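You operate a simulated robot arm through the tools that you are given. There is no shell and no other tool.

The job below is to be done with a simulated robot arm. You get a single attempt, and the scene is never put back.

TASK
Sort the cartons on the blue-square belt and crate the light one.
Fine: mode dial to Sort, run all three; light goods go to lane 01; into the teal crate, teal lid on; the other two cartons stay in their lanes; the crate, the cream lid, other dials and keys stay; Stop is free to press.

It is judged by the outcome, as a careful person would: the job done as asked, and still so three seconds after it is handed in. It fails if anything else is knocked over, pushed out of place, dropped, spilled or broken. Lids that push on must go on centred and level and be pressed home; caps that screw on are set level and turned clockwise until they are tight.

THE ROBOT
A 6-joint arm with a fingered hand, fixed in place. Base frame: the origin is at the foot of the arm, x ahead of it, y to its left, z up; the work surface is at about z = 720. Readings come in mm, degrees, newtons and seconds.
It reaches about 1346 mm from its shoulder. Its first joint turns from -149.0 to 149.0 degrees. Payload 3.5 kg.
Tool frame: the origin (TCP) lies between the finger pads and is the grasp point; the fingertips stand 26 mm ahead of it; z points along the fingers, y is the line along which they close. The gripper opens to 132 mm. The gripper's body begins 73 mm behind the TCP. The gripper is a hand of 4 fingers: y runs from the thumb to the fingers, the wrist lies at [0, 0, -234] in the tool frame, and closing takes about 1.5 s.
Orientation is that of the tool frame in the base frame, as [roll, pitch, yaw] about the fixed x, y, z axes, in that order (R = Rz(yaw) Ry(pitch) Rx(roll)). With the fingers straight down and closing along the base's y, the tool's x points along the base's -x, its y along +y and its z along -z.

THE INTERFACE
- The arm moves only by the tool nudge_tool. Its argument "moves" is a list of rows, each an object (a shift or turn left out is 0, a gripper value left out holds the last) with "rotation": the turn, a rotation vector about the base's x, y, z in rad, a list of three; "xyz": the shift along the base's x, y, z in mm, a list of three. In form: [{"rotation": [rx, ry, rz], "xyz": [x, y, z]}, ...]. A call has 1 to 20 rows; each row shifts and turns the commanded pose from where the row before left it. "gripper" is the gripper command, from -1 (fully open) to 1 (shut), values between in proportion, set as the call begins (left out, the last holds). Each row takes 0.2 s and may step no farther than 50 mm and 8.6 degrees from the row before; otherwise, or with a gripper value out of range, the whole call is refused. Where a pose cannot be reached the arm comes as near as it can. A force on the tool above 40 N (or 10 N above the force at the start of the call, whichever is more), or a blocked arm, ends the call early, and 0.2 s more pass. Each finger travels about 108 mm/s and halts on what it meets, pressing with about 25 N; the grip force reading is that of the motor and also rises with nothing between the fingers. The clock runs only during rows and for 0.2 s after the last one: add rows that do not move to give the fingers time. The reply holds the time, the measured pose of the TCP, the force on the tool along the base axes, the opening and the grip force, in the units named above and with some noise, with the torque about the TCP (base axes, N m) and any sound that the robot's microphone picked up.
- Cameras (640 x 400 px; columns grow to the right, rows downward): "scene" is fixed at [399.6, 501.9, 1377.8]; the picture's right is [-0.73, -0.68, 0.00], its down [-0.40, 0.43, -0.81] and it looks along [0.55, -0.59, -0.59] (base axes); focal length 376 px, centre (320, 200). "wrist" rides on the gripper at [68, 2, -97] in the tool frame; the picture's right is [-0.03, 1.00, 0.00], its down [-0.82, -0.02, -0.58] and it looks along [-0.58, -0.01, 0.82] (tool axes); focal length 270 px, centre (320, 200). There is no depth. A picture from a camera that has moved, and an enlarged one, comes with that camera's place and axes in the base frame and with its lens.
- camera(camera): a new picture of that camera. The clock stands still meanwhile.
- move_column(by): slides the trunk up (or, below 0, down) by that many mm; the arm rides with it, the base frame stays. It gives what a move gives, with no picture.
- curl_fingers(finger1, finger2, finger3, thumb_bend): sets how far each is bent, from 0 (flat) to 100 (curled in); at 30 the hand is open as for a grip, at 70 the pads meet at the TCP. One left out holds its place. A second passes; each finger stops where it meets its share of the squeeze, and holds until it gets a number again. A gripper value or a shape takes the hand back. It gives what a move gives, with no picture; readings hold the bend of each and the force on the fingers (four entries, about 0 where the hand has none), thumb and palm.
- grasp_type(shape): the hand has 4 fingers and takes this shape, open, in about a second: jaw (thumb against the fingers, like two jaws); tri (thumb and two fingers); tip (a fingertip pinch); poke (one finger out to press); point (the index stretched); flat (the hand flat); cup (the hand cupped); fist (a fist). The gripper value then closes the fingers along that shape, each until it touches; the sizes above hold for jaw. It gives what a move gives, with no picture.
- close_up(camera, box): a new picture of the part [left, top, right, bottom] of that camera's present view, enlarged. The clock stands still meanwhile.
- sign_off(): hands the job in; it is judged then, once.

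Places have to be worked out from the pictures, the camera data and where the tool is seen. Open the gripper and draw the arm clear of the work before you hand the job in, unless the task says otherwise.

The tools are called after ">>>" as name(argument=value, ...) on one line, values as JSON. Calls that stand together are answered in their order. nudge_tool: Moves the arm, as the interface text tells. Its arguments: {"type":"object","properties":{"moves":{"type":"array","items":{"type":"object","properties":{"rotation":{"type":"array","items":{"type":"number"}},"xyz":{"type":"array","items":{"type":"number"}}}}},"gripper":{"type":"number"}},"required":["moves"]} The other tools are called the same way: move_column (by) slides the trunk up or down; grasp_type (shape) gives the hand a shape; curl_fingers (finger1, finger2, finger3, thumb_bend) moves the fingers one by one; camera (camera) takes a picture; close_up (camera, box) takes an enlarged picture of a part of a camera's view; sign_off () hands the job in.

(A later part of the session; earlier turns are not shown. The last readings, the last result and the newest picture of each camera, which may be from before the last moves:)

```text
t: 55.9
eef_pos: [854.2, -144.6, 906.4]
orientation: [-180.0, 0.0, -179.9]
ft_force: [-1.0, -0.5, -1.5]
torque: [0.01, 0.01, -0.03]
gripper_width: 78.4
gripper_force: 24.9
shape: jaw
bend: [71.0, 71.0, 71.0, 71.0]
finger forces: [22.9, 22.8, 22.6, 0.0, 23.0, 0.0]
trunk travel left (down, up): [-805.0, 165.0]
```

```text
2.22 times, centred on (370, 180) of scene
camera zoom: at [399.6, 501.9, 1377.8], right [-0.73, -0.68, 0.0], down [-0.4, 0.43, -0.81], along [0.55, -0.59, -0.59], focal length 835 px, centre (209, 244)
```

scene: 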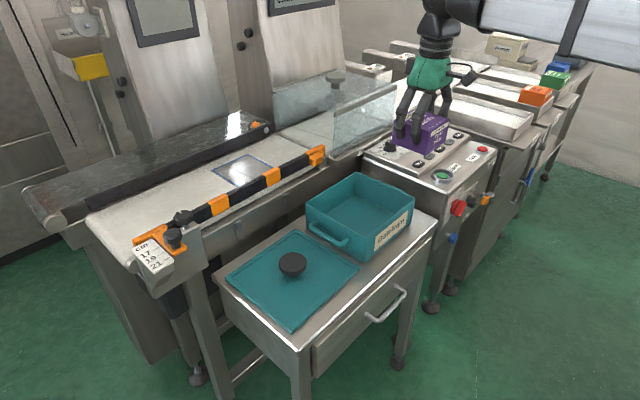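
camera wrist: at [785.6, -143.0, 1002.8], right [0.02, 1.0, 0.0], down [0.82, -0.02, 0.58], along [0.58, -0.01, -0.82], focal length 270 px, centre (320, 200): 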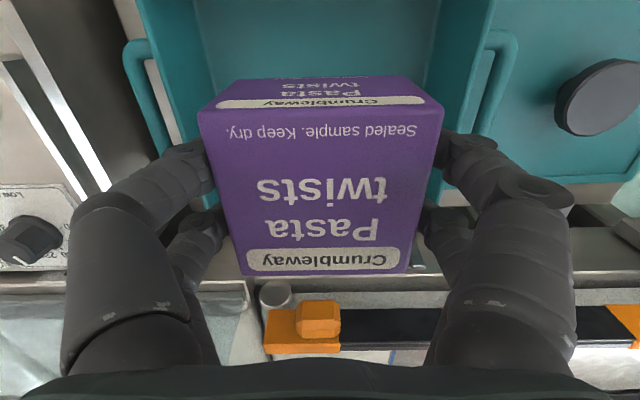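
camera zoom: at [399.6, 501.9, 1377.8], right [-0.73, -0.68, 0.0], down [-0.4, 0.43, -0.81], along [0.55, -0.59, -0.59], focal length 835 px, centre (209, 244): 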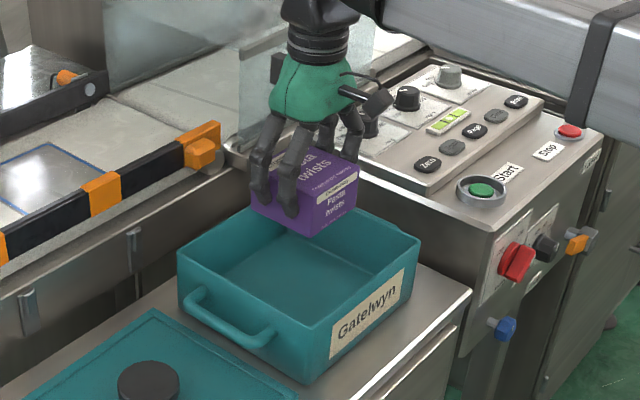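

The carton is centred over the crate within a few mm. I lower it inside to just above the floor.

>>> move_column(by=-60)

>>> close_up(camera="scene", box=[280, 90, 460, 270])

>>> move_column(by=-44)

>>> close_up(camera="scene", box=[280, 90, 460, 270])

```text
t: 56.9
eef_pos: [854.8, -144.2, 845.6]
orientation: [-180.0, 0.0, -179.9]
ft_force: [0.7, -0.2, -1.0]
torque: [0.04, 0.03, 0.0]
gripper_width: 78.3
gripper_force: 24.6
shape: jaw
bend: [71.0, 71.0, 71.0, 71.0]
finger forces: [22.8, 22.8, 22.6, 0.0, 23.0, 0.1]
trunk travel left (down, up): [-745.0, 225.0]
```

```text
2.22 times, centred on (370, 180) of scene
camera zoom: at [399.6, 501.9, 1377.8], right [-0.73, -0.68, 0.0], down [-0.4, 0.43, -0.81], along [0.55, -0.59, -0.59], focal length 835 px, centre (209, 244)
```

zoom: 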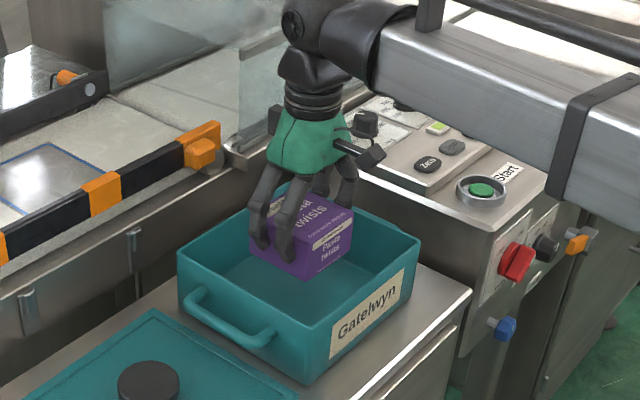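

```text
t: 57.8
eef_pos: [854.4, -144.3, 801.9]
orientation: [-180.0, 0.0, -179.9]
ft_force: [1.1, 0.3, -1.8]
torque: [0.01, 0.01, 0.01]
gripper_width: 78.4
gripper_force: 24.1
shape: jaw
bend: [71.0, 71.0, 71.0, 71.0]
finger forces: [22.8, 22.8, 22.6, 0.1, 23.0, 0.0]
trunk travel left (down, up): [-701.0, 269.0]
```

```text
2.22 times, centred on (370, 180) of scene
camera zoom: at [399.6, 501.9, 1377.8], right [-0.73, -0.68, 0.0], down [-0.4, 0.43, -0.81], along [0.55, -0.59, -0.59], focal length 835 px, centre (209, 244)
```

zoom: 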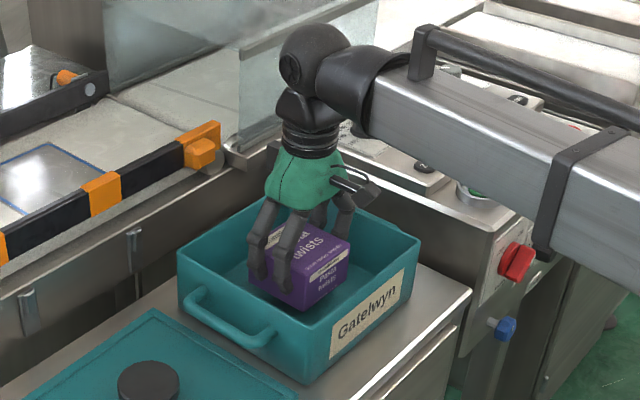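

Now just above the crate floor. I lower in small steps watching the vertical force.

>>> move_column(by=-8)

>>> move_column(by=-4)

>>> move_column(by=-3)

```text
t: 58.4
eef_pos: [855.1, -144.3, 794.1]
orientation: [-180.0, 0.0, -179.9]
ft_force: [0.2, -0.6, -3.3]
torque: [-0.02, 0.01, -0.01]
gripper_width: 78.4
gripper_force: 25.3
shape: jaw
bend: [71.0, 71.0, 71.0, 71.0]
finger forces: [22.7, 22.8, 22.5, 0.1, 23.0, 0.0]
trunk travel left (down, up): [-693.0, 277.0]
```

```text
t: 58.9
eef_pos: [855.7, -144.4, 789.2]
orientation: [179.9, 0.0, -179.8]
ft_force: [-0.5, 1.1, -2.1]
torque: [0.01, 0.02, 0.01]
gripper_width: 78.6
gripper_force: 25.2
shape: jaw
bend: [71.0, 71.0, 71.0, 71.0]
finger forces: [22.8, 22.9, 22.6, 0.0, 23.0, 0.0]
trunk travel left (down, up): [-689.0, 281.0]
```

```text
t: 59.4
eef_pos: [854.2, -143.9, 786.2]
orientation: [180.0, 0.0, -179.9]
ft_force: [-0.3, -0.3, -2.2]
torque: [0.0, 0.02, 0.02]
gripper_width: 78.7
gripper_force: 24.5
shape: jaw
bend: [71.0, 71.0, 71.0, 71.0]
finger forces: [22.8, 22.8, 22.6, 0.0, 23.1, 0.0]
trunk travel left (down, up): [-686.0, 284.0]
```

Still only the carton's weight; I continue down in small steps.

>>> move_column(by=-4)

>>> move_column(by=-3)

>>> close_up(camera="scene", box=[310, 150, 430, 270])

```text
t: 60.0
eef_pos: [853.4, -144.5, 782.2]
orientation: [179.9, 0.0, -179.9]
ft_force: [0.0, -0.1, -2.6]
torque: [-0.01, 0.03, -0.01]
gripper_width: 78.4
gripper_force: 25.1
shape: jaw
bend: [71.0, 71.0, 71.0, 71.0]
finger forces: [22.8, 22.8, 22.6, 0.1, 23.0, 0.0]
trunk travel left (down, up): [-682.0, 288.0]
```

```text
t: 60.5
eef_pos: [856.4, -143.7, 779.8]
orientation: [-179.9, 0.1, -179.9]
ft_force: [-0.2, -1.2, -1.3]
torque: [0.02, 0.0, -0.01]
gripper_width: 78.6
gripper_force: 25.3
shape: jaw
bend: [71.0, 71.0, 71.0, 71.0]
finger forces: [22.7, 22.7, 22.6, 0.0, 23.0, 0.1]
trunk travel left (down, up): [-679.0, 291.0]
```

```text
3.33 times, centred on (370, 210) of scene
camera zoom: at [399.6, 501.9, 1377.8], right [-0.73, -0.68, 0.0], down [-0.4, 0.43, -0.81], along [0.55, -0.59, -0.59], focal length 1253 px, centre (153, 167)
```

zoom: 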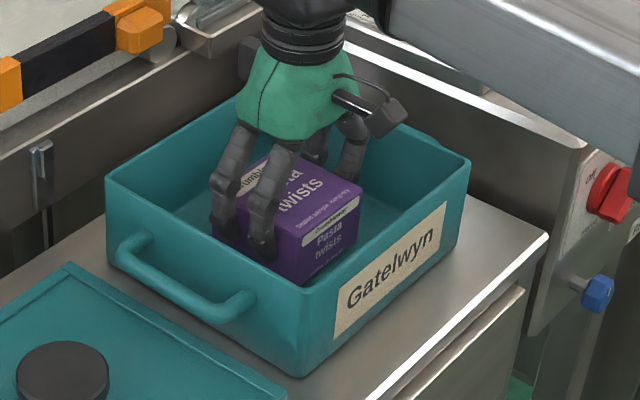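

No firm contact yet (vertical force still near -2 N). I continue down 3 mm at a time.

>>> move_column(by=-3)

>>> move_column(by=-3)

```text
t: 61.0
eef_pos: [853.8, -144.8, 776.8]
orientation: [-180.0, -0.1, -179.8]
ft_force: [-0.1, 0.1, -2.8]
torque: [-0.03, 0.01, -0.03]
gripper_width: 78.4
gripper_force: 25.0
shape: jaw
bend: [71.0, 71.0, 71.0, 71.0]
finger forces: [22.8, 22.8, 22.4, 0.0, 22.9, 0.0]
trunk travel left (down, up): [-676.0, 294.0]
```

```text
t: 61.5
eef_pos: [854.1, -144.2, 773.8]
orientation: [-179.9, 0.1, -179.8]
ft_force: [0.8, 0.2, -2.7]
torque: [-0.03, 0.03, 0.0]
gripper_width: 78.4
gripper_force: 24.8
shape: jaw
bend: [71.0, 71.0, 71.0, 71.0]
finger forces: [23.0, 23.0, 22.7, 0.1, 23.2, 0.0]
trunk travel left (down, up): [-673.0, 297.0]
```

Still hanging free; I keep stepping down.

>>> move_column(by=-3)

>>> move_column(by=-3)

>>> close_up(camera="scene", box=[310, 150, 430, 270])

```text
t: 62.0
eef_pos: [854.2, -145.0, 771.6]
orientation: [180.0, 0.1, -180.0]
ft_force: [3.4, -0.6, 22.8]
torque: [-0.04, 0.01, 0.0]
gripper_width: 78.0
gripper_force: 25.1
shape: jaw
bend: [71.0, 71.0, 72.0, 71.0]
finger forces: [24.2, 24.3, 24.0, 0.0, 25.0, 0.1]
trunk travel left (down, up): [-670.0, 300.0]
```

```text
t: 62.4
eef_pos: [853.6, -144.1, 773.1]
orientation: [-179.9, 0.4, -179.8]
ft_force: [2.3, -0.2, 37.2]
torque: [-0.06, 0.04, 0.0]
gripper_width: 77.5
gripper_force: 25.1
shape: jaw
bend: [72.0, 71.0, 72.0, 71.0]
finger forces: [25.6, 25.5, 25.6, 0.0, 26.0, 0.0]
trunk travel left (down, up): [-668.0, 302.0]
stopped: the force on the tool passed its limit at 44 N (the readings are from after the stop); the commanded pose is now the measured one
```

```text
3.33 times, centred on (370, 210) of scene
camera zoom: at [399.6, 501.9, 1377.8], right [-0.73, -0.68, 0.0], down [-0.4, 0.43, -0.81], along [0.55, -0.59, -0.59], focal length 1253 px, centre (153, 167)
```

zoom: 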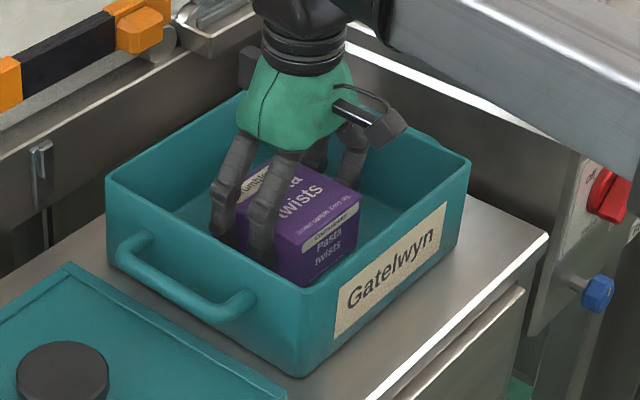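

The carton is firmly on the crate floor. I ease up 2 mm to take off the push, then open to about 108 mm to release.

>>> move_column(by=3)

>>> nudge_tool(moves=[{}, {}, {}, {}], gripper=-0.6)

>>> camera(camera="wrist")

>>> close_up(camera="scene", box=[310, 150, 430, 270])

```text
t: 63.0
eef_pos: [855.0, -143.7, 772.8]
orientation: [-180.0, 0.1, -179.9]
ft_force: [-2.2, 0.4, 11.0]
torque: [-0.03, 0.1, 0.01]
gripper_width: 77.6
gripper_force: 25.1
shape: jaw
bend: [71.0, 71.0, 72.0, 71.0]
finger forces: [26.1, 26.1, 26.0, 0.0, 25.7, 0.1]
trunk travel left (down, up): [-671.0, 299.0]
```

```text
t: 64.0
eef_pos: [854.6, -144.7, 773.4]
orientation: [179.9, 0.1, -179.8]
ft_force: [0.5, -0.3, 0.2]
torque: [-0.02, 0.02, 0.01]
gripper_width: 105.8
gripper_force: 0.0
shape: jaw
bend: [59.0, 59.0, 59.0, 45.0]
finger forces: [0.2, 0.0, 0.1, 0.0, 0.0, 0.1]
trunk travel left (down, up): [-671.0, 299.0]
```

```text
taken
camera wrist: at [786.3, -143.1, 869.0], right [0.02, 1.0, 0.0], down [0.81, -0.02, 0.58], along [0.58, -0.01, -0.82], focal length 270 px, centre (320, 200)
```

wrist: 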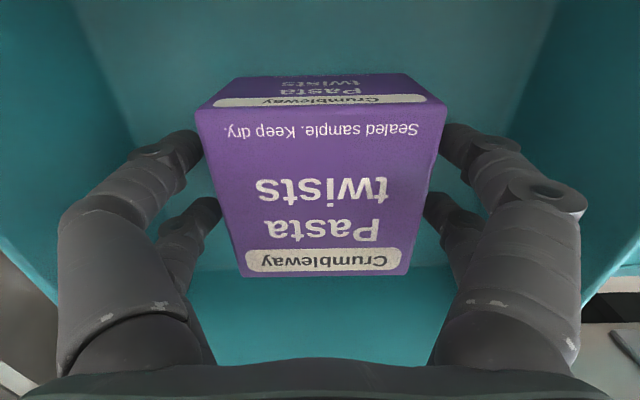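

```text
3.33 times, centred on (370, 210) of scene
camera zoom: at [399.6, 501.9, 1377.8], right [-0.73, -0.68, 0.0], down [-0.4, 0.43, -0.81], along [0.55, -0.59, -0.59], focal length 1253 px, centre (153, 167)
```

zoom: 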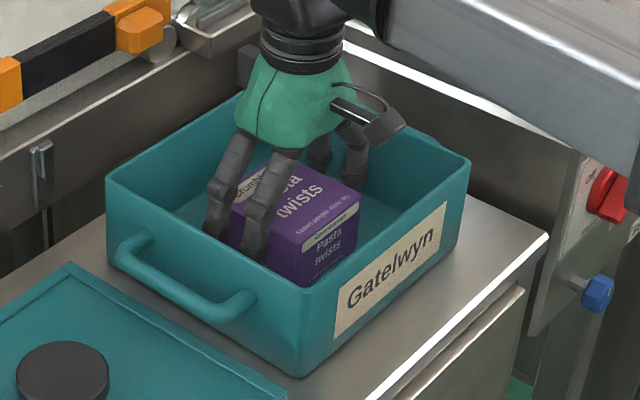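

The carton is released and rests flat in the crate, digits clear of it. I lift straight out and look down at the crate and lid.

>>> move_column(by=150)

>>> move_column(by=130)

>>> nudge_tool(moves=[{"xyz": [-45, 0, 0]}, {"xyz": [-45, 0, 0]}, {"xyz": [-30, 25, 0]}, {"xyz": [-10, 40, 0]}, {"xyz": [0, 40, 0]}])

>>> camera(camera="wrist")

>>> camera(camera="scene")

```text
t: 65.7
eef_pos: [855.2, -144.9, 921.8]
orientation: [-180.0, 0.1, -180.0]
ft_force: [0.1, -0.3, 0.6]
torque: [-0.02, 0.04, 0.03]
gripper_width: 105.2
gripper_force: 0.1
shape: jaw
bend: [59.0, 59.0, 59.0, 45.0]
finger forces: [0.1, 0.0, 0.0, 0.0, 0.0, 0.1]
trunk travel left (down, up): [-821.0, 149.0]
```

```text
t: 67.3
eef_pos: [855.5, -145.0, 1052.4]
orientation: [179.9, 0.1, -180.0]
ft_force: [0.0, 0.2, 0.1]
torque: [-0.01, 0.03, 0.0]
gripper_width: 105.5
gripper_force: 0.0
shape: jaw
bend: [59.0, 59.0, 59.0, 45.0]
finger forces: [0.0, 0.1, 0.0, 0.0, 0.0, 0.0]
trunk travel left (down, up): [-951.0, 19.0]
```

```text
t: 68.5
eef_pos: [725.8, -41.6, 1052.0]
orientation: [-180.0, 0.1, 179.9]
ft_force: [-0.1, 1.0, -1.0]
torque: [0.02, -0.05, -0.03]
gripper_width: 105.4
gripper_force: 0.1
shape: jaw
bend: [59.0, 59.0, 59.0, 45.0]
finger forces: [0.0, 0.0, 0.1, 0.0, 0.1, 0.0]
trunk travel left (down, up): [-951.0, 19.0]
```

```text
taken
camera wrist: at [656.8, -38.7, 1149.0], right [0.03, 1.0, 0.0], down [0.81, -0.02, 0.58], along [0.58, -0.01, -0.82], focal length 270 px, centre (320, 200)
```

wrist: 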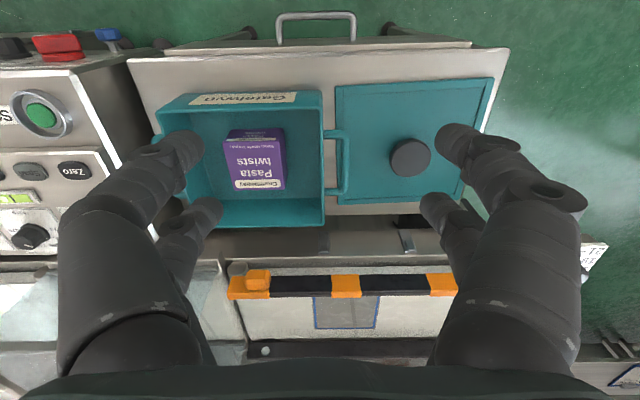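

```text
taken
```

scene: 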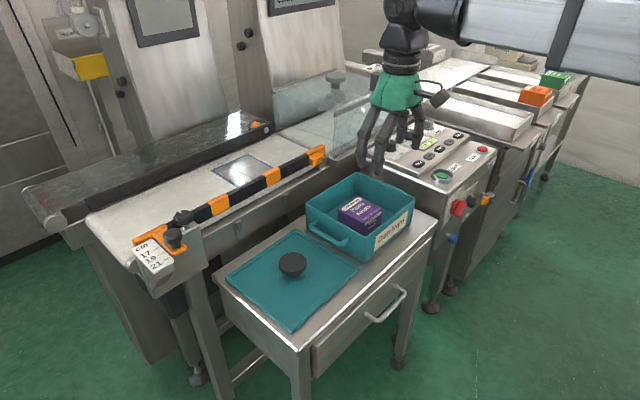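

The carton stands in the crate. I enlarge the crate and lid to measure them precisely from this viewpoint.

>>> close_up(camera="wrist", box=[140, 60, 340, 240])

>>> close_up(camera="wrist", box=[320, 60, 520, 240])

>>> close_up(camera="scene", box=[210, 160, 450, 340])

```text
2.22 times, centred on (240, 150) of wrist
camera zoom: at [656.8, -38.7, 1149.0], right [0.03, 1.0, 0.0], down [0.81, -0.02, 0.58], along [0.58, -0.01, -0.82], focal length 601 px, centre (498, 311)
```

zoom: 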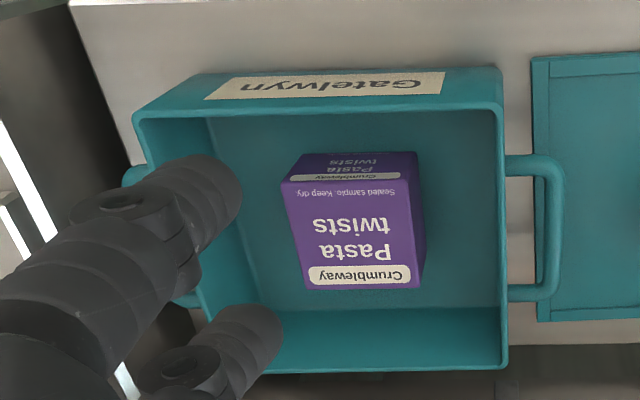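

```text
2.22 times, centred on (420, 150) of wrist
camera zoom: at [656.8, -38.7, 1149.0], right [0.03, 1.0, 0.0], down [0.81, -0.02, 0.58], along [0.58, -0.01, -0.82], focal length 601 px, centre (98, 311)
```

zoom: 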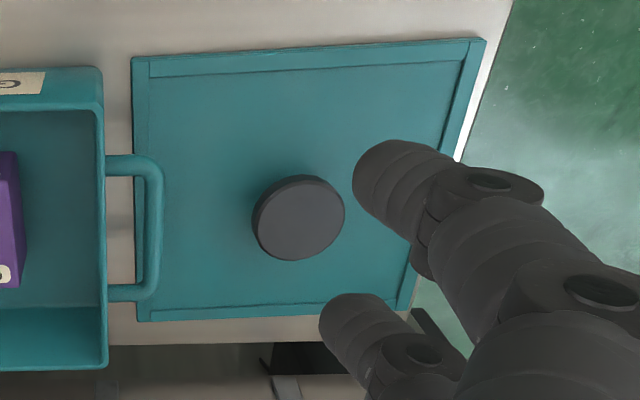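

```text
2.22 times, centred on (330, 250) of scene
camera zoom: at [399.6, 501.9, 1377.8], right [-0.73, -0.68, 0.0], down [-0.4, 0.43, -0.81], along [0.55, -0.59, -0.59], focal length 835 px, centre (298, 89)
```

zoom: 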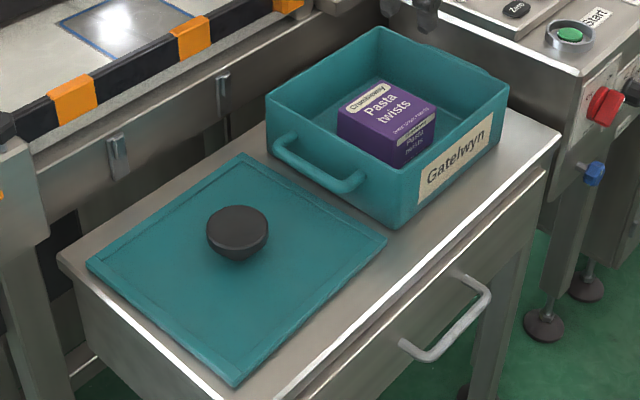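

Carton is central in the crate. I estimate crate centre ≈ (854, -143.5), lid centre/knob ≈ (853, 99), lid turned about +1.6°. I go for a square, closer view of the crate rim to refine.

>>> nudge_tool(moves=[{"xyz": [-13, -45, 0]}, {"xyz": [-13, -45, 0]}, {"xyz": [0, -12, 0]}], gripper=-1)

>>> move_column(by=-90)

>>> camera(camera="wrist")

>>> close_up(camera="wrist", box=[200, 130, 440, 300])

```text
t: 69.3
eef_pos: [701.1, -143.0, 1052.7]
orientation: [180.0, 0.2, -179.8]
ft_force: [0.6, 0.0, 0.5]
torque: [0.01, 0.02, -0.02]
gripper_width: 132.1
gripper_force: 0.1
shape: jaw
bend: [30.0, 30.0, 30.0, 30.0]
finger forces: [0.0, 0.0, 0.0, 0.0, 0.1, 0.0]
trunk travel left (down, up): [-951.0, 19.0]
```

```text
t: 70.5
eef_pos: [701.3, -142.4, 962.4]
orientation: [-180.0, 0.1, -179.9]
ft_force: [-0.1, -0.2, 0.4]
torque: [0.0, -0.01, 0.0]
gripper_width: 131.9
gripper_force: 0.0
shape: jaw
bend: [30.0, 30.0, 30.0, 30.0]
finger forces: [0.1, 0.0, 0.1, 0.0, 0.0, 0.1]
trunk travel left (down, up): [-861.0, 109.0]
```

```text
taken
camera wrist: at [632.2, -141.4, 1059.1], right [0.02, 1.0, 0.0], down [0.81, -0.02, 0.58], along [0.58, -0.01, -0.81], focal length 270 px, centre (320, 200)
```

wrist: 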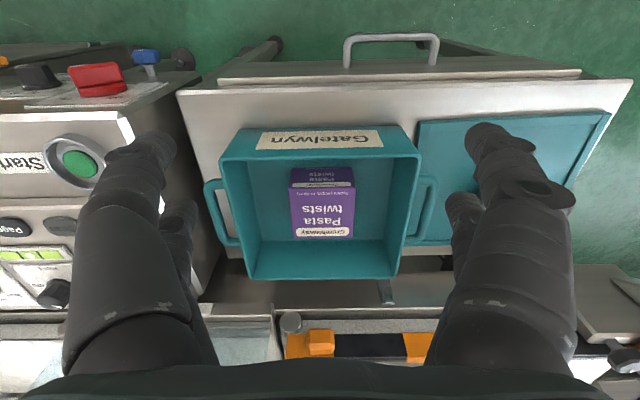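

```text
2.35 times, centred on (320, 215) of wrist
camera zoom: at [632.2, -141.4, 1059.1], right [0.02, 1.0, 0.0], down [0.81, -0.02, 0.58], along [0.58, -0.01, -0.81], focal length 636 px, centre (320, 165)
```

zoom: 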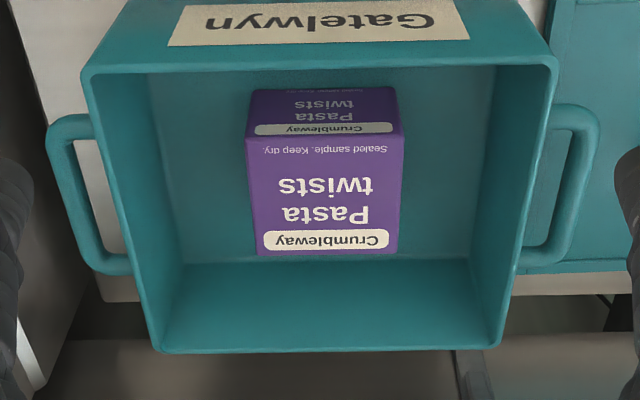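

From here the crate centre comes out (854–858, -144.5) depending on the exact rim height. To pin down x I take near-vertical views of the front and back rim edges.

>>> nudge_tool(moves=[{"xyz": [48, 0, 0]}, {"xyz": [48, 0, 0]}, {"xyz": [29, 0, 0]}])

>>> camera(camera="wrist")

>>> nudge_tool(moves=[{"xyz": [48, 0, 0]}, {"xyz": [48, 0, 0]}, {"xyz": [48, 0, 0]}, {"xyz": [36, 0, 0]}])

>>> camera(camera="wrist")

```text
t: 71.3
eef_pos: [826.3, -142.0, 961.8]
orientation: [-180.0, 0.1, -179.9]
ft_force: [-0.2, 0.2, 0.0]
torque: [-0.02, 0.01, -0.03]
gripper_width: 131.9
gripper_force: 0.0
shape: jaw
bend: [30.0, 30.0, 30.0, 30.0]
finger forces: [0.0, 0.1, 0.1, 0.0, 0.1, 0.1]
trunk travel left (down, up): [-861.0, 109.0]
```

```text
taken
camera wrist: at [758.1, -140.8, 1058.9], right [0.02, 1.0, 0.0], down [0.81, -0.02, 0.58], along [0.58, -0.01, -0.82], focal length 270 px, centre (320, 200)
```

wrist: 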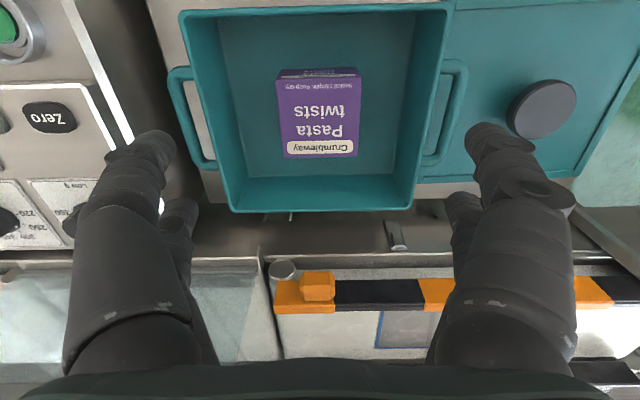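

```text
t: 72.3
eef_pos: [1007.1, -142.8, 962.3]
orientation: [-180.0, 0.1, -180.0]
ft_force: [0.1, 0.0, -0.4]
torque: [0.0, -0.01, 0.0]
gripper_width: 131.6
gripper_force: 0.1
shape: jaw
bend: [30.0, 30.0, 30.0, 30.0]
finger forces: [0.1, 0.0, 0.0, 0.1, 0.0, 0.1]
trunk travel left (down, up): [-861.0, 109.0]
```

```text
taken
camera wrist: at [937.9, -140.5, 1058.9], right [0.02, 1.0, 0.0], down [0.81, -0.02, 0.58], along [0.58, -0.01, -0.82], focal length 270 px, centre (320, 200)
```

wrist: 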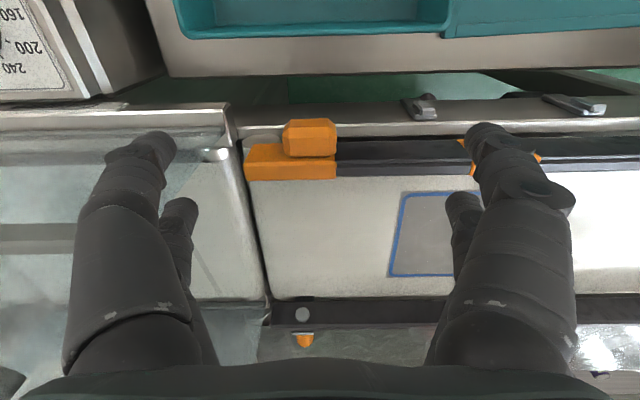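

Back edge comes to x≈954.5 and front to ≈757, giving a crate centre of about (856, -144.7). I enlarge this view to double-check the back corners.

>>> close_up(camera="wrist", box=[160, 0, 480, 60])

```text
2.00 times, centred on (320, 30) of wrist
camera zoom: at [937.9, -140.5, 1058.9], right [0.02, 1.0, 0.0], down [0.81, -0.02, 0.58], along [0.58, -0.01, -0.82], focal length 541 px, centre (320, 540)
```

zoom: 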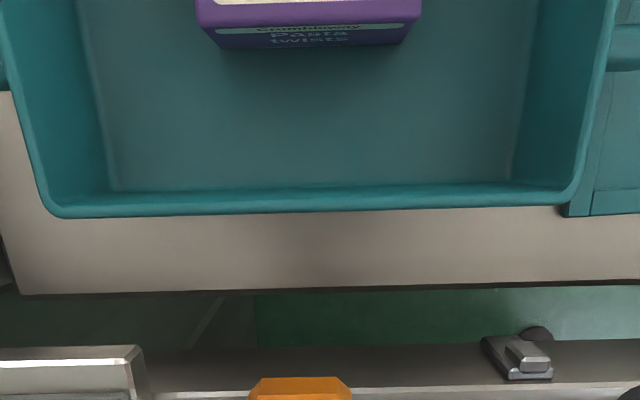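

Crate centre confirmed at about (856, -144). I do the same near-vertical views over the lid.

>>> nudge_tool(moves=[{"xyz": [0, 48, 0]}, {"xyz": [0, 48, 0]}, {"xyz": [0, 48, 0]}, {"xyz": [0, 48, 0]}, {"xyz": [10, 48, 0]}])

>>> close_up(camera="wrist", box=[160, 0, 480, 120])

>>> nudge_tool(moves=[{"xyz": [-48, 0, 0]}, {"xyz": [-48, 0, 0]}, {"xyz": [-48, 0, 0]}, {"xyz": [-48, 0, 0]}])

>>> camera(camera="wrist")

>>> close_up(camera="wrist", box=[160, 0, 480, 200])

```text
t: 73.5
eef_pos: [1016.1, 97.7, 962.1]
orientation: [-180.0, 0.1, 180.0]
ft_force: [1.0, 0.0, 0.0]
torque: [-0.01, 0.0, -0.03]
gripper_width: 131.9
gripper_force: 0.1
shape: jaw
bend: [30.0, 30.0, 30.0, 30.0]
finger forces: [0.1, 0.1, 0.1, 0.0, 0.0, 0.0]
trunk travel left (down, up): [-861.0, 109.0]
```

```text
2.00 times, centred on (320, 60) of wrist
camera zoom: at [948.0, 99.4, 1059.0], right [0.03, 1.0, 0.0], down [0.81, -0.02, 0.58], along [0.58, -0.01, -0.82], focal length 541 px, centre (320, 480)
```

zoom: 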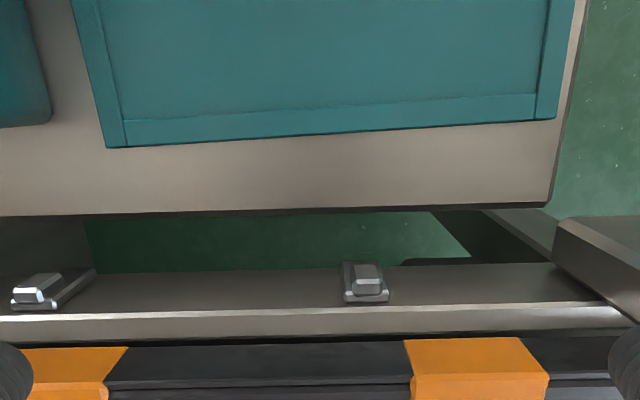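

```text
t: 74.5
eef_pos: [821.6, 96.5, 962.2]
orientation: [-180.0, 0.1, 179.9]
ft_force: [0.2, -0.8, -0.3]
torque: [0.03, 0.0, 0.0]
gripper_width: 131.8
gripper_force: 0.0
shape: jaw
bend: [30.0, 30.0, 30.0, 30.0]
finger forces: [0.0, 0.1, 0.1, 0.0, 0.0, 0.1]
trunk travel left (down, up): [-861.0, 109.0]
```

```text
taken
camera wrist: at [752.6, 98.3, 1059.1], right [0.02, 1.0, 0.0], down [0.81, -0.02, 0.58], along [0.58, -0.01, -0.81], focal length 270 px, centre (320, 200)
```

wrist: 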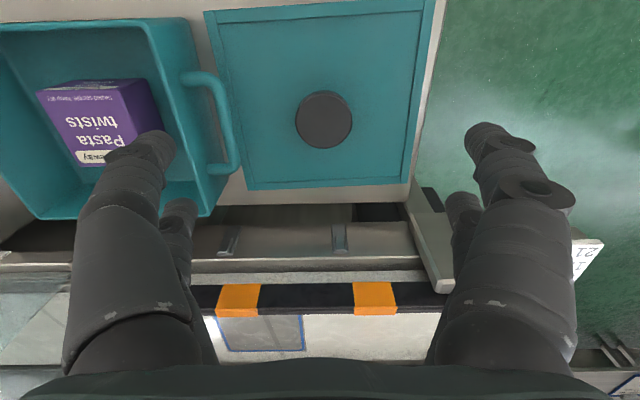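

```text
2.00 times, centred on (320, 100) of wrist
camera zoom: at [752.6, 98.3, 1059.1], right [0.02, 1.0, 0.0], down [0.81, -0.02, 0.58], along [0.58, -0.01, -0.81], focal length 541 px, centre (320, 400)
```

zoom: 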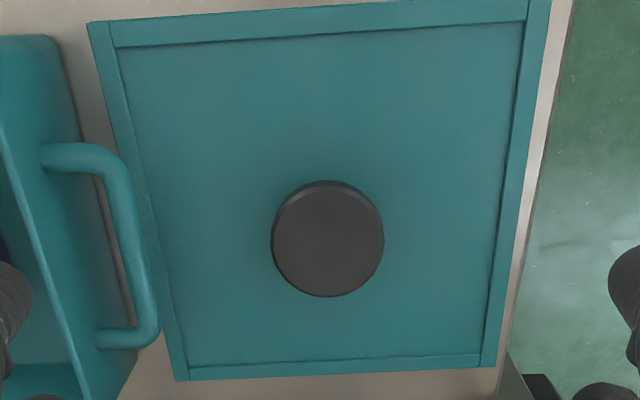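

Lid centre ≈ (855, 100), turned +1.5°, knob centre ≈ (854, 100) about 63 mm across. I look at the knob's profile before gripping.

>>> close_up(camera="scene", box=[260, 235, 324, 290])

>>> nudge_tool(moves=[{"xyz": [32, 3, 0]}], gripper=-0.5)

>>> move_column(by=-150)

>>> camera(camera="wrist")

>>> close_up(camera="scene", box=[210, 150, 390, 330])

```text
7.27 times, centred on (292, 262) of scene
camera zoom: at [399.6, 501.9, 1377.8], right [-0.73, -0.68, 0.0], down [-0.4, 0.43, -0.81], along [0.55, -0.59, -0.59], focal length 2734 px, centre (524, -254)
```

zoom: 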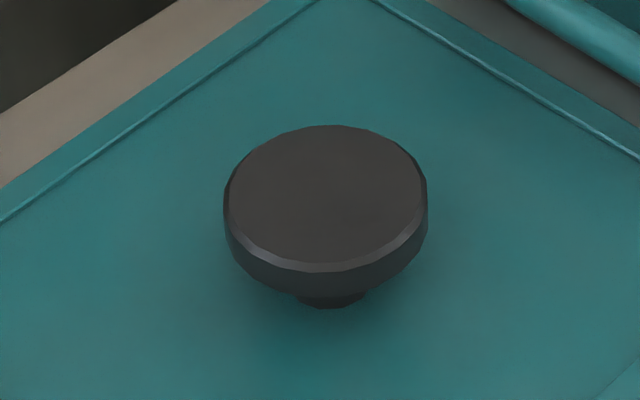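

```text
t: 74.9
eef_pos: [855.1, 101.0, 963.1]
orientation: [180.0, 0.2, -180.0]
ft_force: [-0.2, 0.2, -1.5]
torque: [-0.01, 0.0, -0.01]
gripper_width: 99.2
gripper_force: 0.0
shape: jaw
bend: [63.0, 63.0, 63.0, 51.0]
finger forces: [0.0, 0.0, 0.0, 0.0, 0.0, 0.0]
trunk travel left (down, up): [-861.0, 109.0]
```

```text
t: 76.7
eef_pos: [856.3, 101.4, 812.6]
orientation: [180.0, 0.1, -179.9]
ft_force: [0.1, 0.1, -0.8]
torque: [0.0, -0.01, -0.03]
gripper_width: 99.5
gripper_force: 0.0
shape: jaw
bend: [63.0, 63.0, 63.0, 51.0]
finger forces: [0.1, 0.1, 0.0, 0.0, 0.1, 0.0]
trunk travel left (down, up): [-711.0, 259.0]
```

```text
taken
camera wrist: at [786.1, 102.2, 909.1], right [0.02, 1.0, 0.0], down [0.81, -0.02, 0.58], along [0.58, -0.01, -0.81], focal length 270 px, centre (320, 200)
```

wrist: 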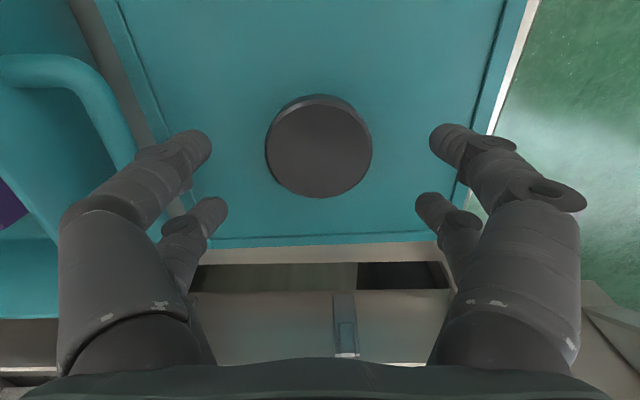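

```text
2.22 times, centred on (300, 240) of scene
camera zoom: at [399.6, 501.9, 1377.8], right [-0.73, -0.68, 0.0], down [-0.4, 0.43, -0.81], along [0.55, -0.59, -0.59], focal length 835 px, centre (364, 111)
```

zoom: 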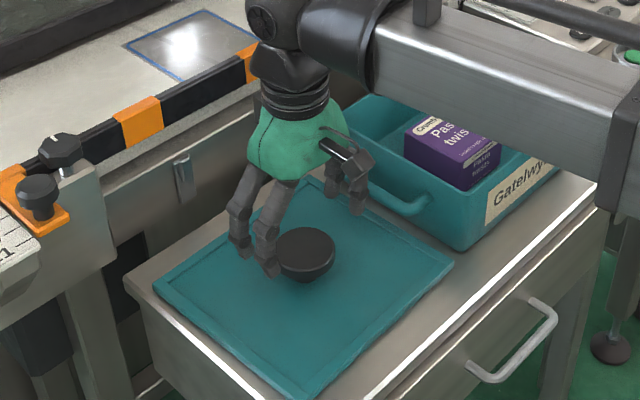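

Knob centre reads (853.5, 99.7); I shift (-2, -1) and lower 52 mm so the pads flank the knob disc with tips just above the lid.

>>> nudge_tool(moves=[{"xyz": [-2, -1.3, 0]}])

>>> move_column(by=-46)

>>> camera(camera="wrist")

>>> close_up(camera="scene", box=[250, 190, 350, 290])

```text
t: 77.1
eef_pos: [853.5, 99.5, 811.8]
orientation: [-180.0, 0.0, -179.8]
ft_force: [0.1, -0.3, 0.5]
torque: [-0.02, 0.03, -0.01]
gripper_width: 99.2
gripper_force: 0.1
shape: jaw
bend: [63.0, 63.0, 63.0, 51.0]
finger forces: [0.0, 0.1, 0.0, 0.1, 0.0, 0.0]
trunk travel left (down, up): [-711.0, 259.0]
```

```text
t: 78.0
eef_pos: [853.2, 100.3, 764.4]
orientation: [-180.0, 0.2, -179.9]
ft_force: [-0.1, 0.5, 0.0]
torque: [0.0, -0.05, -0.01]
gripper_width: 99.0
gripper_force: 0.1
shape: jaw
bend: [63.0, 63.0, 63.0, 51.0]
finger forces: [0.0, 0.0, 0.1, 0.0, 0.1, 0.0]
trunk travel left (down, up): [-665.0, 305.0]
```

```text
taken
camera wrist: at [784.2, 100.7, 863.0], right [0.02, 1.0, 0.0], down [0.81, -0.02, 0.58], along [0.58, -0.01, -0.81], focal length 270 px, centre (320, 200)
```

wrist: 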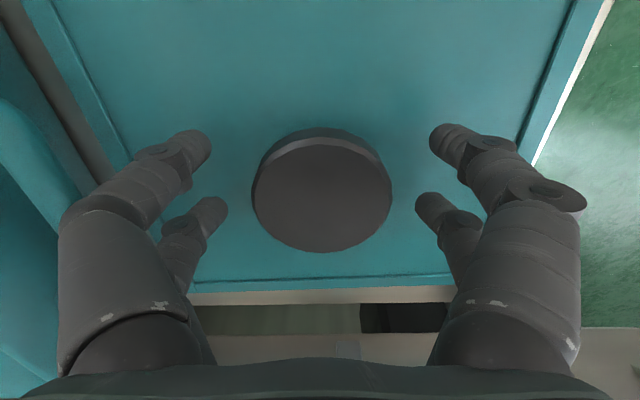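

```text
4.00 times, centred on (300, 240) of scene
camera zoom: at [399.6, 501.9, 1377.8], right [-0.73, -0.68, 0.0], down [-0.4, 0.43, -0.81], along [0.55, -0.59, -0.59], focal length 1504 px, centre (400, 40)
```

zoom: 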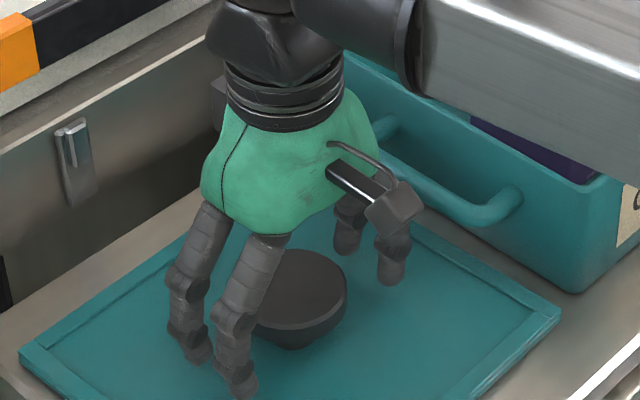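

Knob top is about z 762 and centred. I lower 4 mm more and close on the knob.

>>> move_column(by=-4)

>>> nudge_tool(moves=[{}, {}, {}, {}, {}, {}], gripper=1)

>>> camera(camera="wrist")

>>> close_up(camera="scene", box=[250, 190, 350, 290])

```text
t: 78.5
eef_pos: [853.9, 98.6, 762.9]
orientation: [179.9, 0.2, -179.9]
ft_force: [0.1, -0.3, 0.5]
torque: [-0.01, 0.0, -0.02]
gripper_width: 99.3
gripper_force: 0.0
shape: jaw
bend: [63.0, 63.0, 63.0, 51.0]
finger forces: [0.1, 0.0, 0.0, 0.1, 0.0, 0.1]
trunk travel left (down, up): [-661.0, 309.0]
```

```text
t: 79.9
eef_pos: [853.5, 100.1, 761.8]
orientation: [-180.0, 0.0, -179.8]
ft_force: [-0.5, 0.0, -1.4]
torque: [0.02, 0.0, -0.02]
gripper_width: 26.4
gripper_force: 25.3
shape: jaw
bend: [76.0, 77.0, 75.0, 75.0]
finger forces: [20.4, 29.1, 20.7, 0.0, 28.3, 0.0]
trunk travel left (down, up): [-661.0, 309.0]
```

```text
taken
camera wrist: at [784.3, 100.7, 858.9], right [0.02, 1.0, 0.0], down [0.81, -0.02, 0.58], along [0.58, -0.01, -0.82], focal length 270 px, centre (320, 200)
```

wrist: 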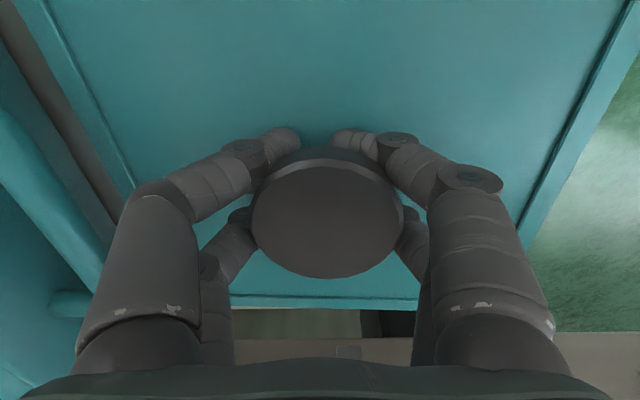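

```text
4.00 times, centred on (300, 240) of scene
camera zoom: at [399.6, 501.9, 1377.8], right [-0.73, -0.68, 0.0], down [-0.4, 0.43, -0.81], along [0.55, -0.59, -0.59], focal length 1504 px, centre (400, 40)
```

zoom: 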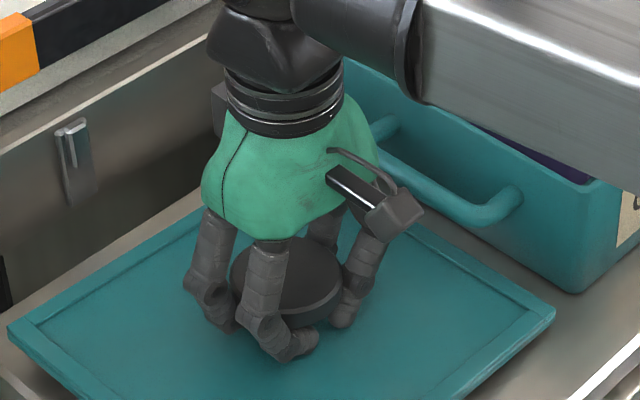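

The fingertips hooked under the knob's mushroom rim and raised the lid slightly. I lift 20 mm and check how it hangs.

>>> move_column(by=20)

>>> camera(camera="wrist")

>>> close_up(camera="scene", box=[200, 150, 400, 330])

```text
t: 80.6
eef_pos: [852.8, 99.5, 782.1]
orientation: [-179.9, 0.1, -180.0]
ft_force: [0.3, -0.6, -1.5]
torque: [-0.02, 0.01, 0.0]
gripper_width: 26.7
gripper_force: 25.0
shape: jaw
bend: [76.0, 77.0, 75.0, 75.0]
finger forces: [20.4, 29.1, 20.6, 0.1, 28.3, 0.0]
trunk travel left (down, up): [-681.0, 289.0]
```

```text
taken
camera wrist: at [784.4, 100.7, 878.9], right [0.02, 1.0, 0.0], down [0.81, -0.02, 0.58], along [0.58, -0.01, -0.82], focal length 270 px, centre (320, 200)
```

wrist: 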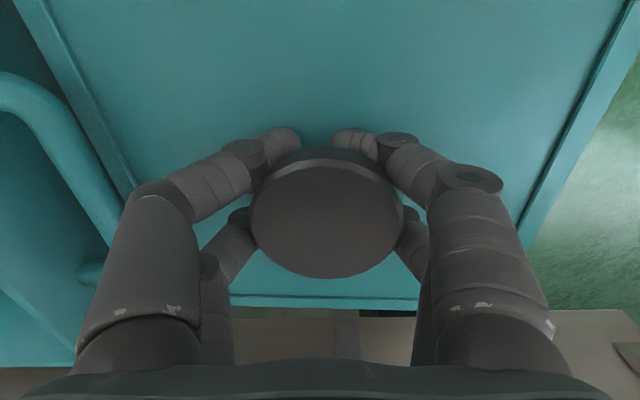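

```text
2.22 times, centred on (300, 240) of scene
camera zoom: at [399.6, 501.9, 1377.8], right [-0.73, -0.68, 0.0], down [-0.4, 0.43, -0.81], along [0.55, -0.59, -0.59], focal length 835 px, centre (364, 111)
```

zoom: 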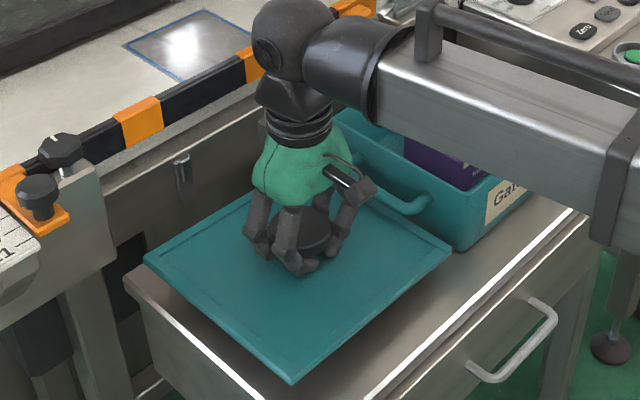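

The lid hangs from the hooked grip (about 1.5 N). I raise it well above the crate rim and inspect its level and yaw.

>>> move_column(by=140)

>>> camera(camera="wrist")

>>> camera(camera="scene")

>>> close_up(camera="scene", box=[200, 90, 400, 270])

```text
t: 82.2
eef_pos: [855.0, 99.2, 921.9]
orientation: [-180.0, 0.0, -179.9]
ft_force: [0.9, 0.2, -2.2]
torque: [0.03, 0.04, 0.0]
gripper_width: 26.6
gripper_force: 24.3
shape: jaw
bend: [76.0, 77.0, 75.0, 75.0]
finger forces: [21.9, 31.9, 24.8, 0.0, 32.1, 0.1]
trunk travel left (down, up): [-821.0, 149.0]
```

```text
taken
camera wrist: at [784.4, 100.7, 1018.8], right [0.02, 1.0, 0.0], down [0.81, -0.02, 0.58], along [0.58, -0.01, -0.82], focal length 270 px, centre (320, 200)
```

wrist: 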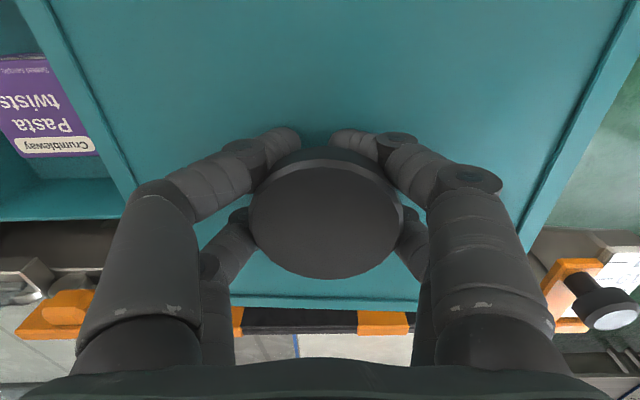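

```text
taken
```

scene: 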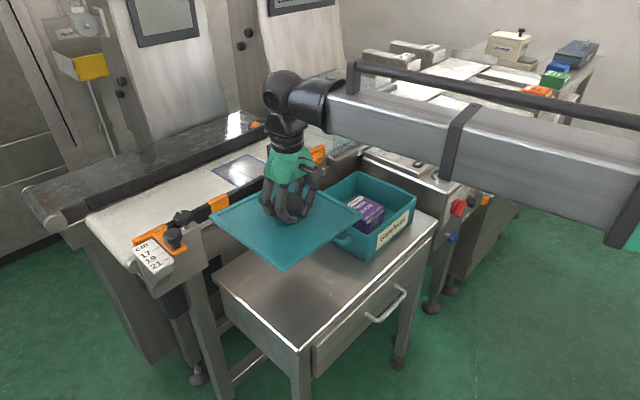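

```text
2.22 times, centred on (300, 180) of scene
camera zoom: at [399.6, 501.9, 1377.8], right [-0.73, -0.68, 0.0], down [-0.4, 0.43, -0.81], along [0.55, -0.59, -0.59], focal length 835 px, centre (364, 244)
```

zoom: 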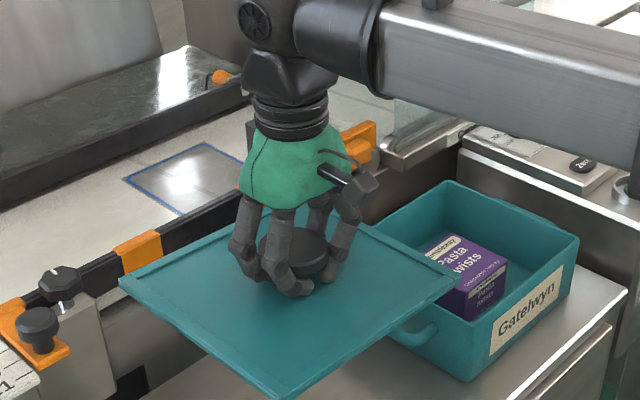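

The lid hangs slightly yawed and tilted in the grip. I take sharper views to quantify it.

>>> close_up(camera="scene", box=[200, 170, 380, 280])

>>> close_up(camera="wrist", box=[0, 0, 320, 200])

>>> close_up(camera="wrist", box=[320, 0, 640, 200])

>>> close_up(camera="wrist", box=[200, 120, 460, 340])

```text
3.56 times, centred on (290, 225) of scene
camera zoom: at [399.6, 501.9, 1377.8], right [-0.73, -0.68, 0.0], down [-0.4, 0.43, -0.81], along [0.55, -0.59, -0.59], focal length 1336 px, centre (427, 111)
```

zoom: 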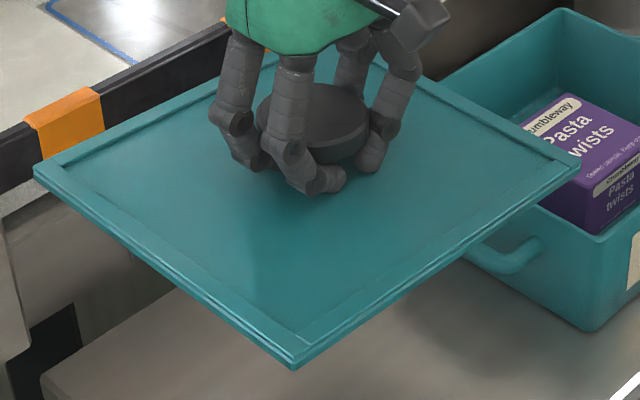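

```text
2.00 times, centred on (160, 100) of wrist
camera zoom: at [784.4, 100.7, 1018.8], right [0.02, 1.0, 0.0], down [0.81, -0.02, 0.58], along [0.58, -0.01, -0.82], focal length 541 px, centre (640, 400)
```

zoom: 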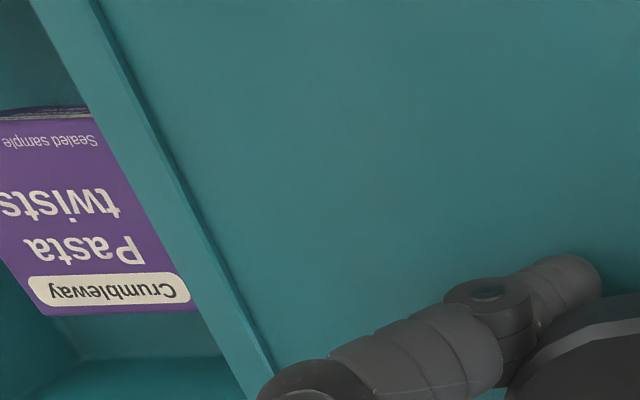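

```text
2.00 times, centred on (480, 100) of wrist
camera zoom: at [784.4, 100.7, 1018.8], right [0.02, 1.0, 0.0], down [0.81, -0.02, 0.58], along [0.58, -0.01, -0.82], focal length 541 px, centre (0, 400)
```

zoom: 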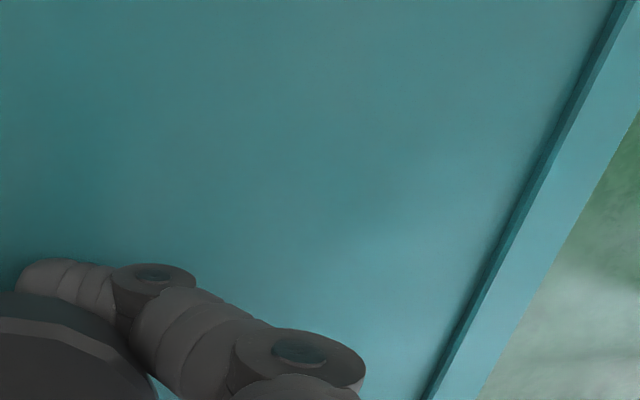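

```text
1.82 times, centred on (330, 230) of wrist
camera zoom: at [784.4, 100.7, 1018.8], right [0.02, 1.0, 0.0], down [0.81, -0.02, 0.58], along [0.58, -0.01, -0.82], focal length 491 px, centre (302, 146)
```

zoom: 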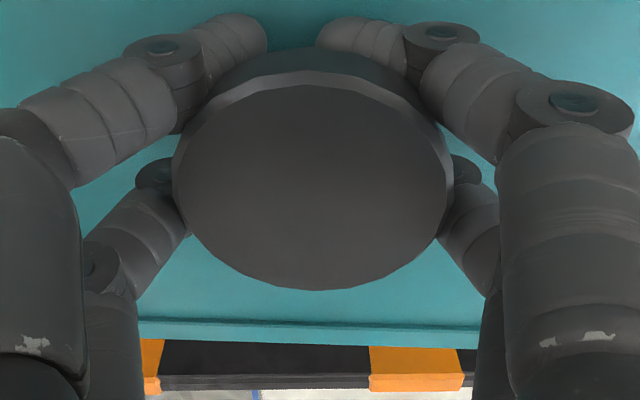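

Both views agree: yaw about +1.3°, lid top centre near (859, 105, 900), but the +y side is about 4–5° higher than the -y side. I tilt the hand -4.3° about x to level it.

>>> nudge_tool(moves=[{"rotation": [-0.04, 0, 0]}, {"rotation": [-0.035, 0, 0]}])

>>> close_up(camera="scene", box=[200, 170, 380, 280])

>>> camera(camera="wrist")

```text
t: 82.8
eef_pos: [853.2, 98.6, 924.0]
orientation: [-175.7, 0.1, -179.9]
ft_force: [-0.5, 0.2, -1.6]
torque: [-0.03, 0.01, 0.01]
gripper_width: 26.6
gripper_force: 25.1
shape: jaw
bend: [76.0, 77.0, 75.0, 75.0]
finger forces: [22.0, 32.0, 25.0, 0.0, 32.1, 0.1]
trunk travel left (down, up): [-821.0, 149.0]
```

```text
3.56 times, centred on (290, 225) of scene
camera zoom: at [399.6, 501.9, 1377.8], right [-0.73, -0.68, 0.0], down [-0.4, 0.43, -0.81], along [0.55, -0.59, -0.59], focal length 1336 px, centre (427, 111)
```

zoom: 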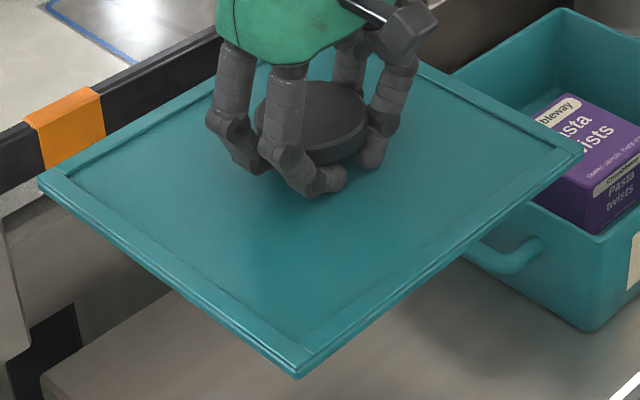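

```text
taken
camera wrist: at [784.6, 108.1, 1019.2], right [0.02, 1.0, -0.08], down [0.81, 0.02, 0.58], along [0.58, -0.08, -0.81], focal length 270 px, centre (320, 200)
```

wrist: 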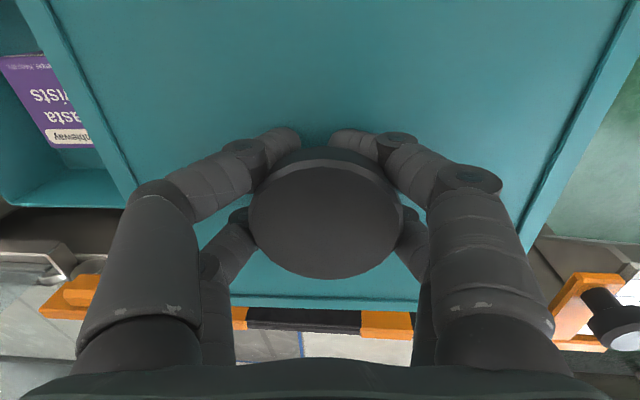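

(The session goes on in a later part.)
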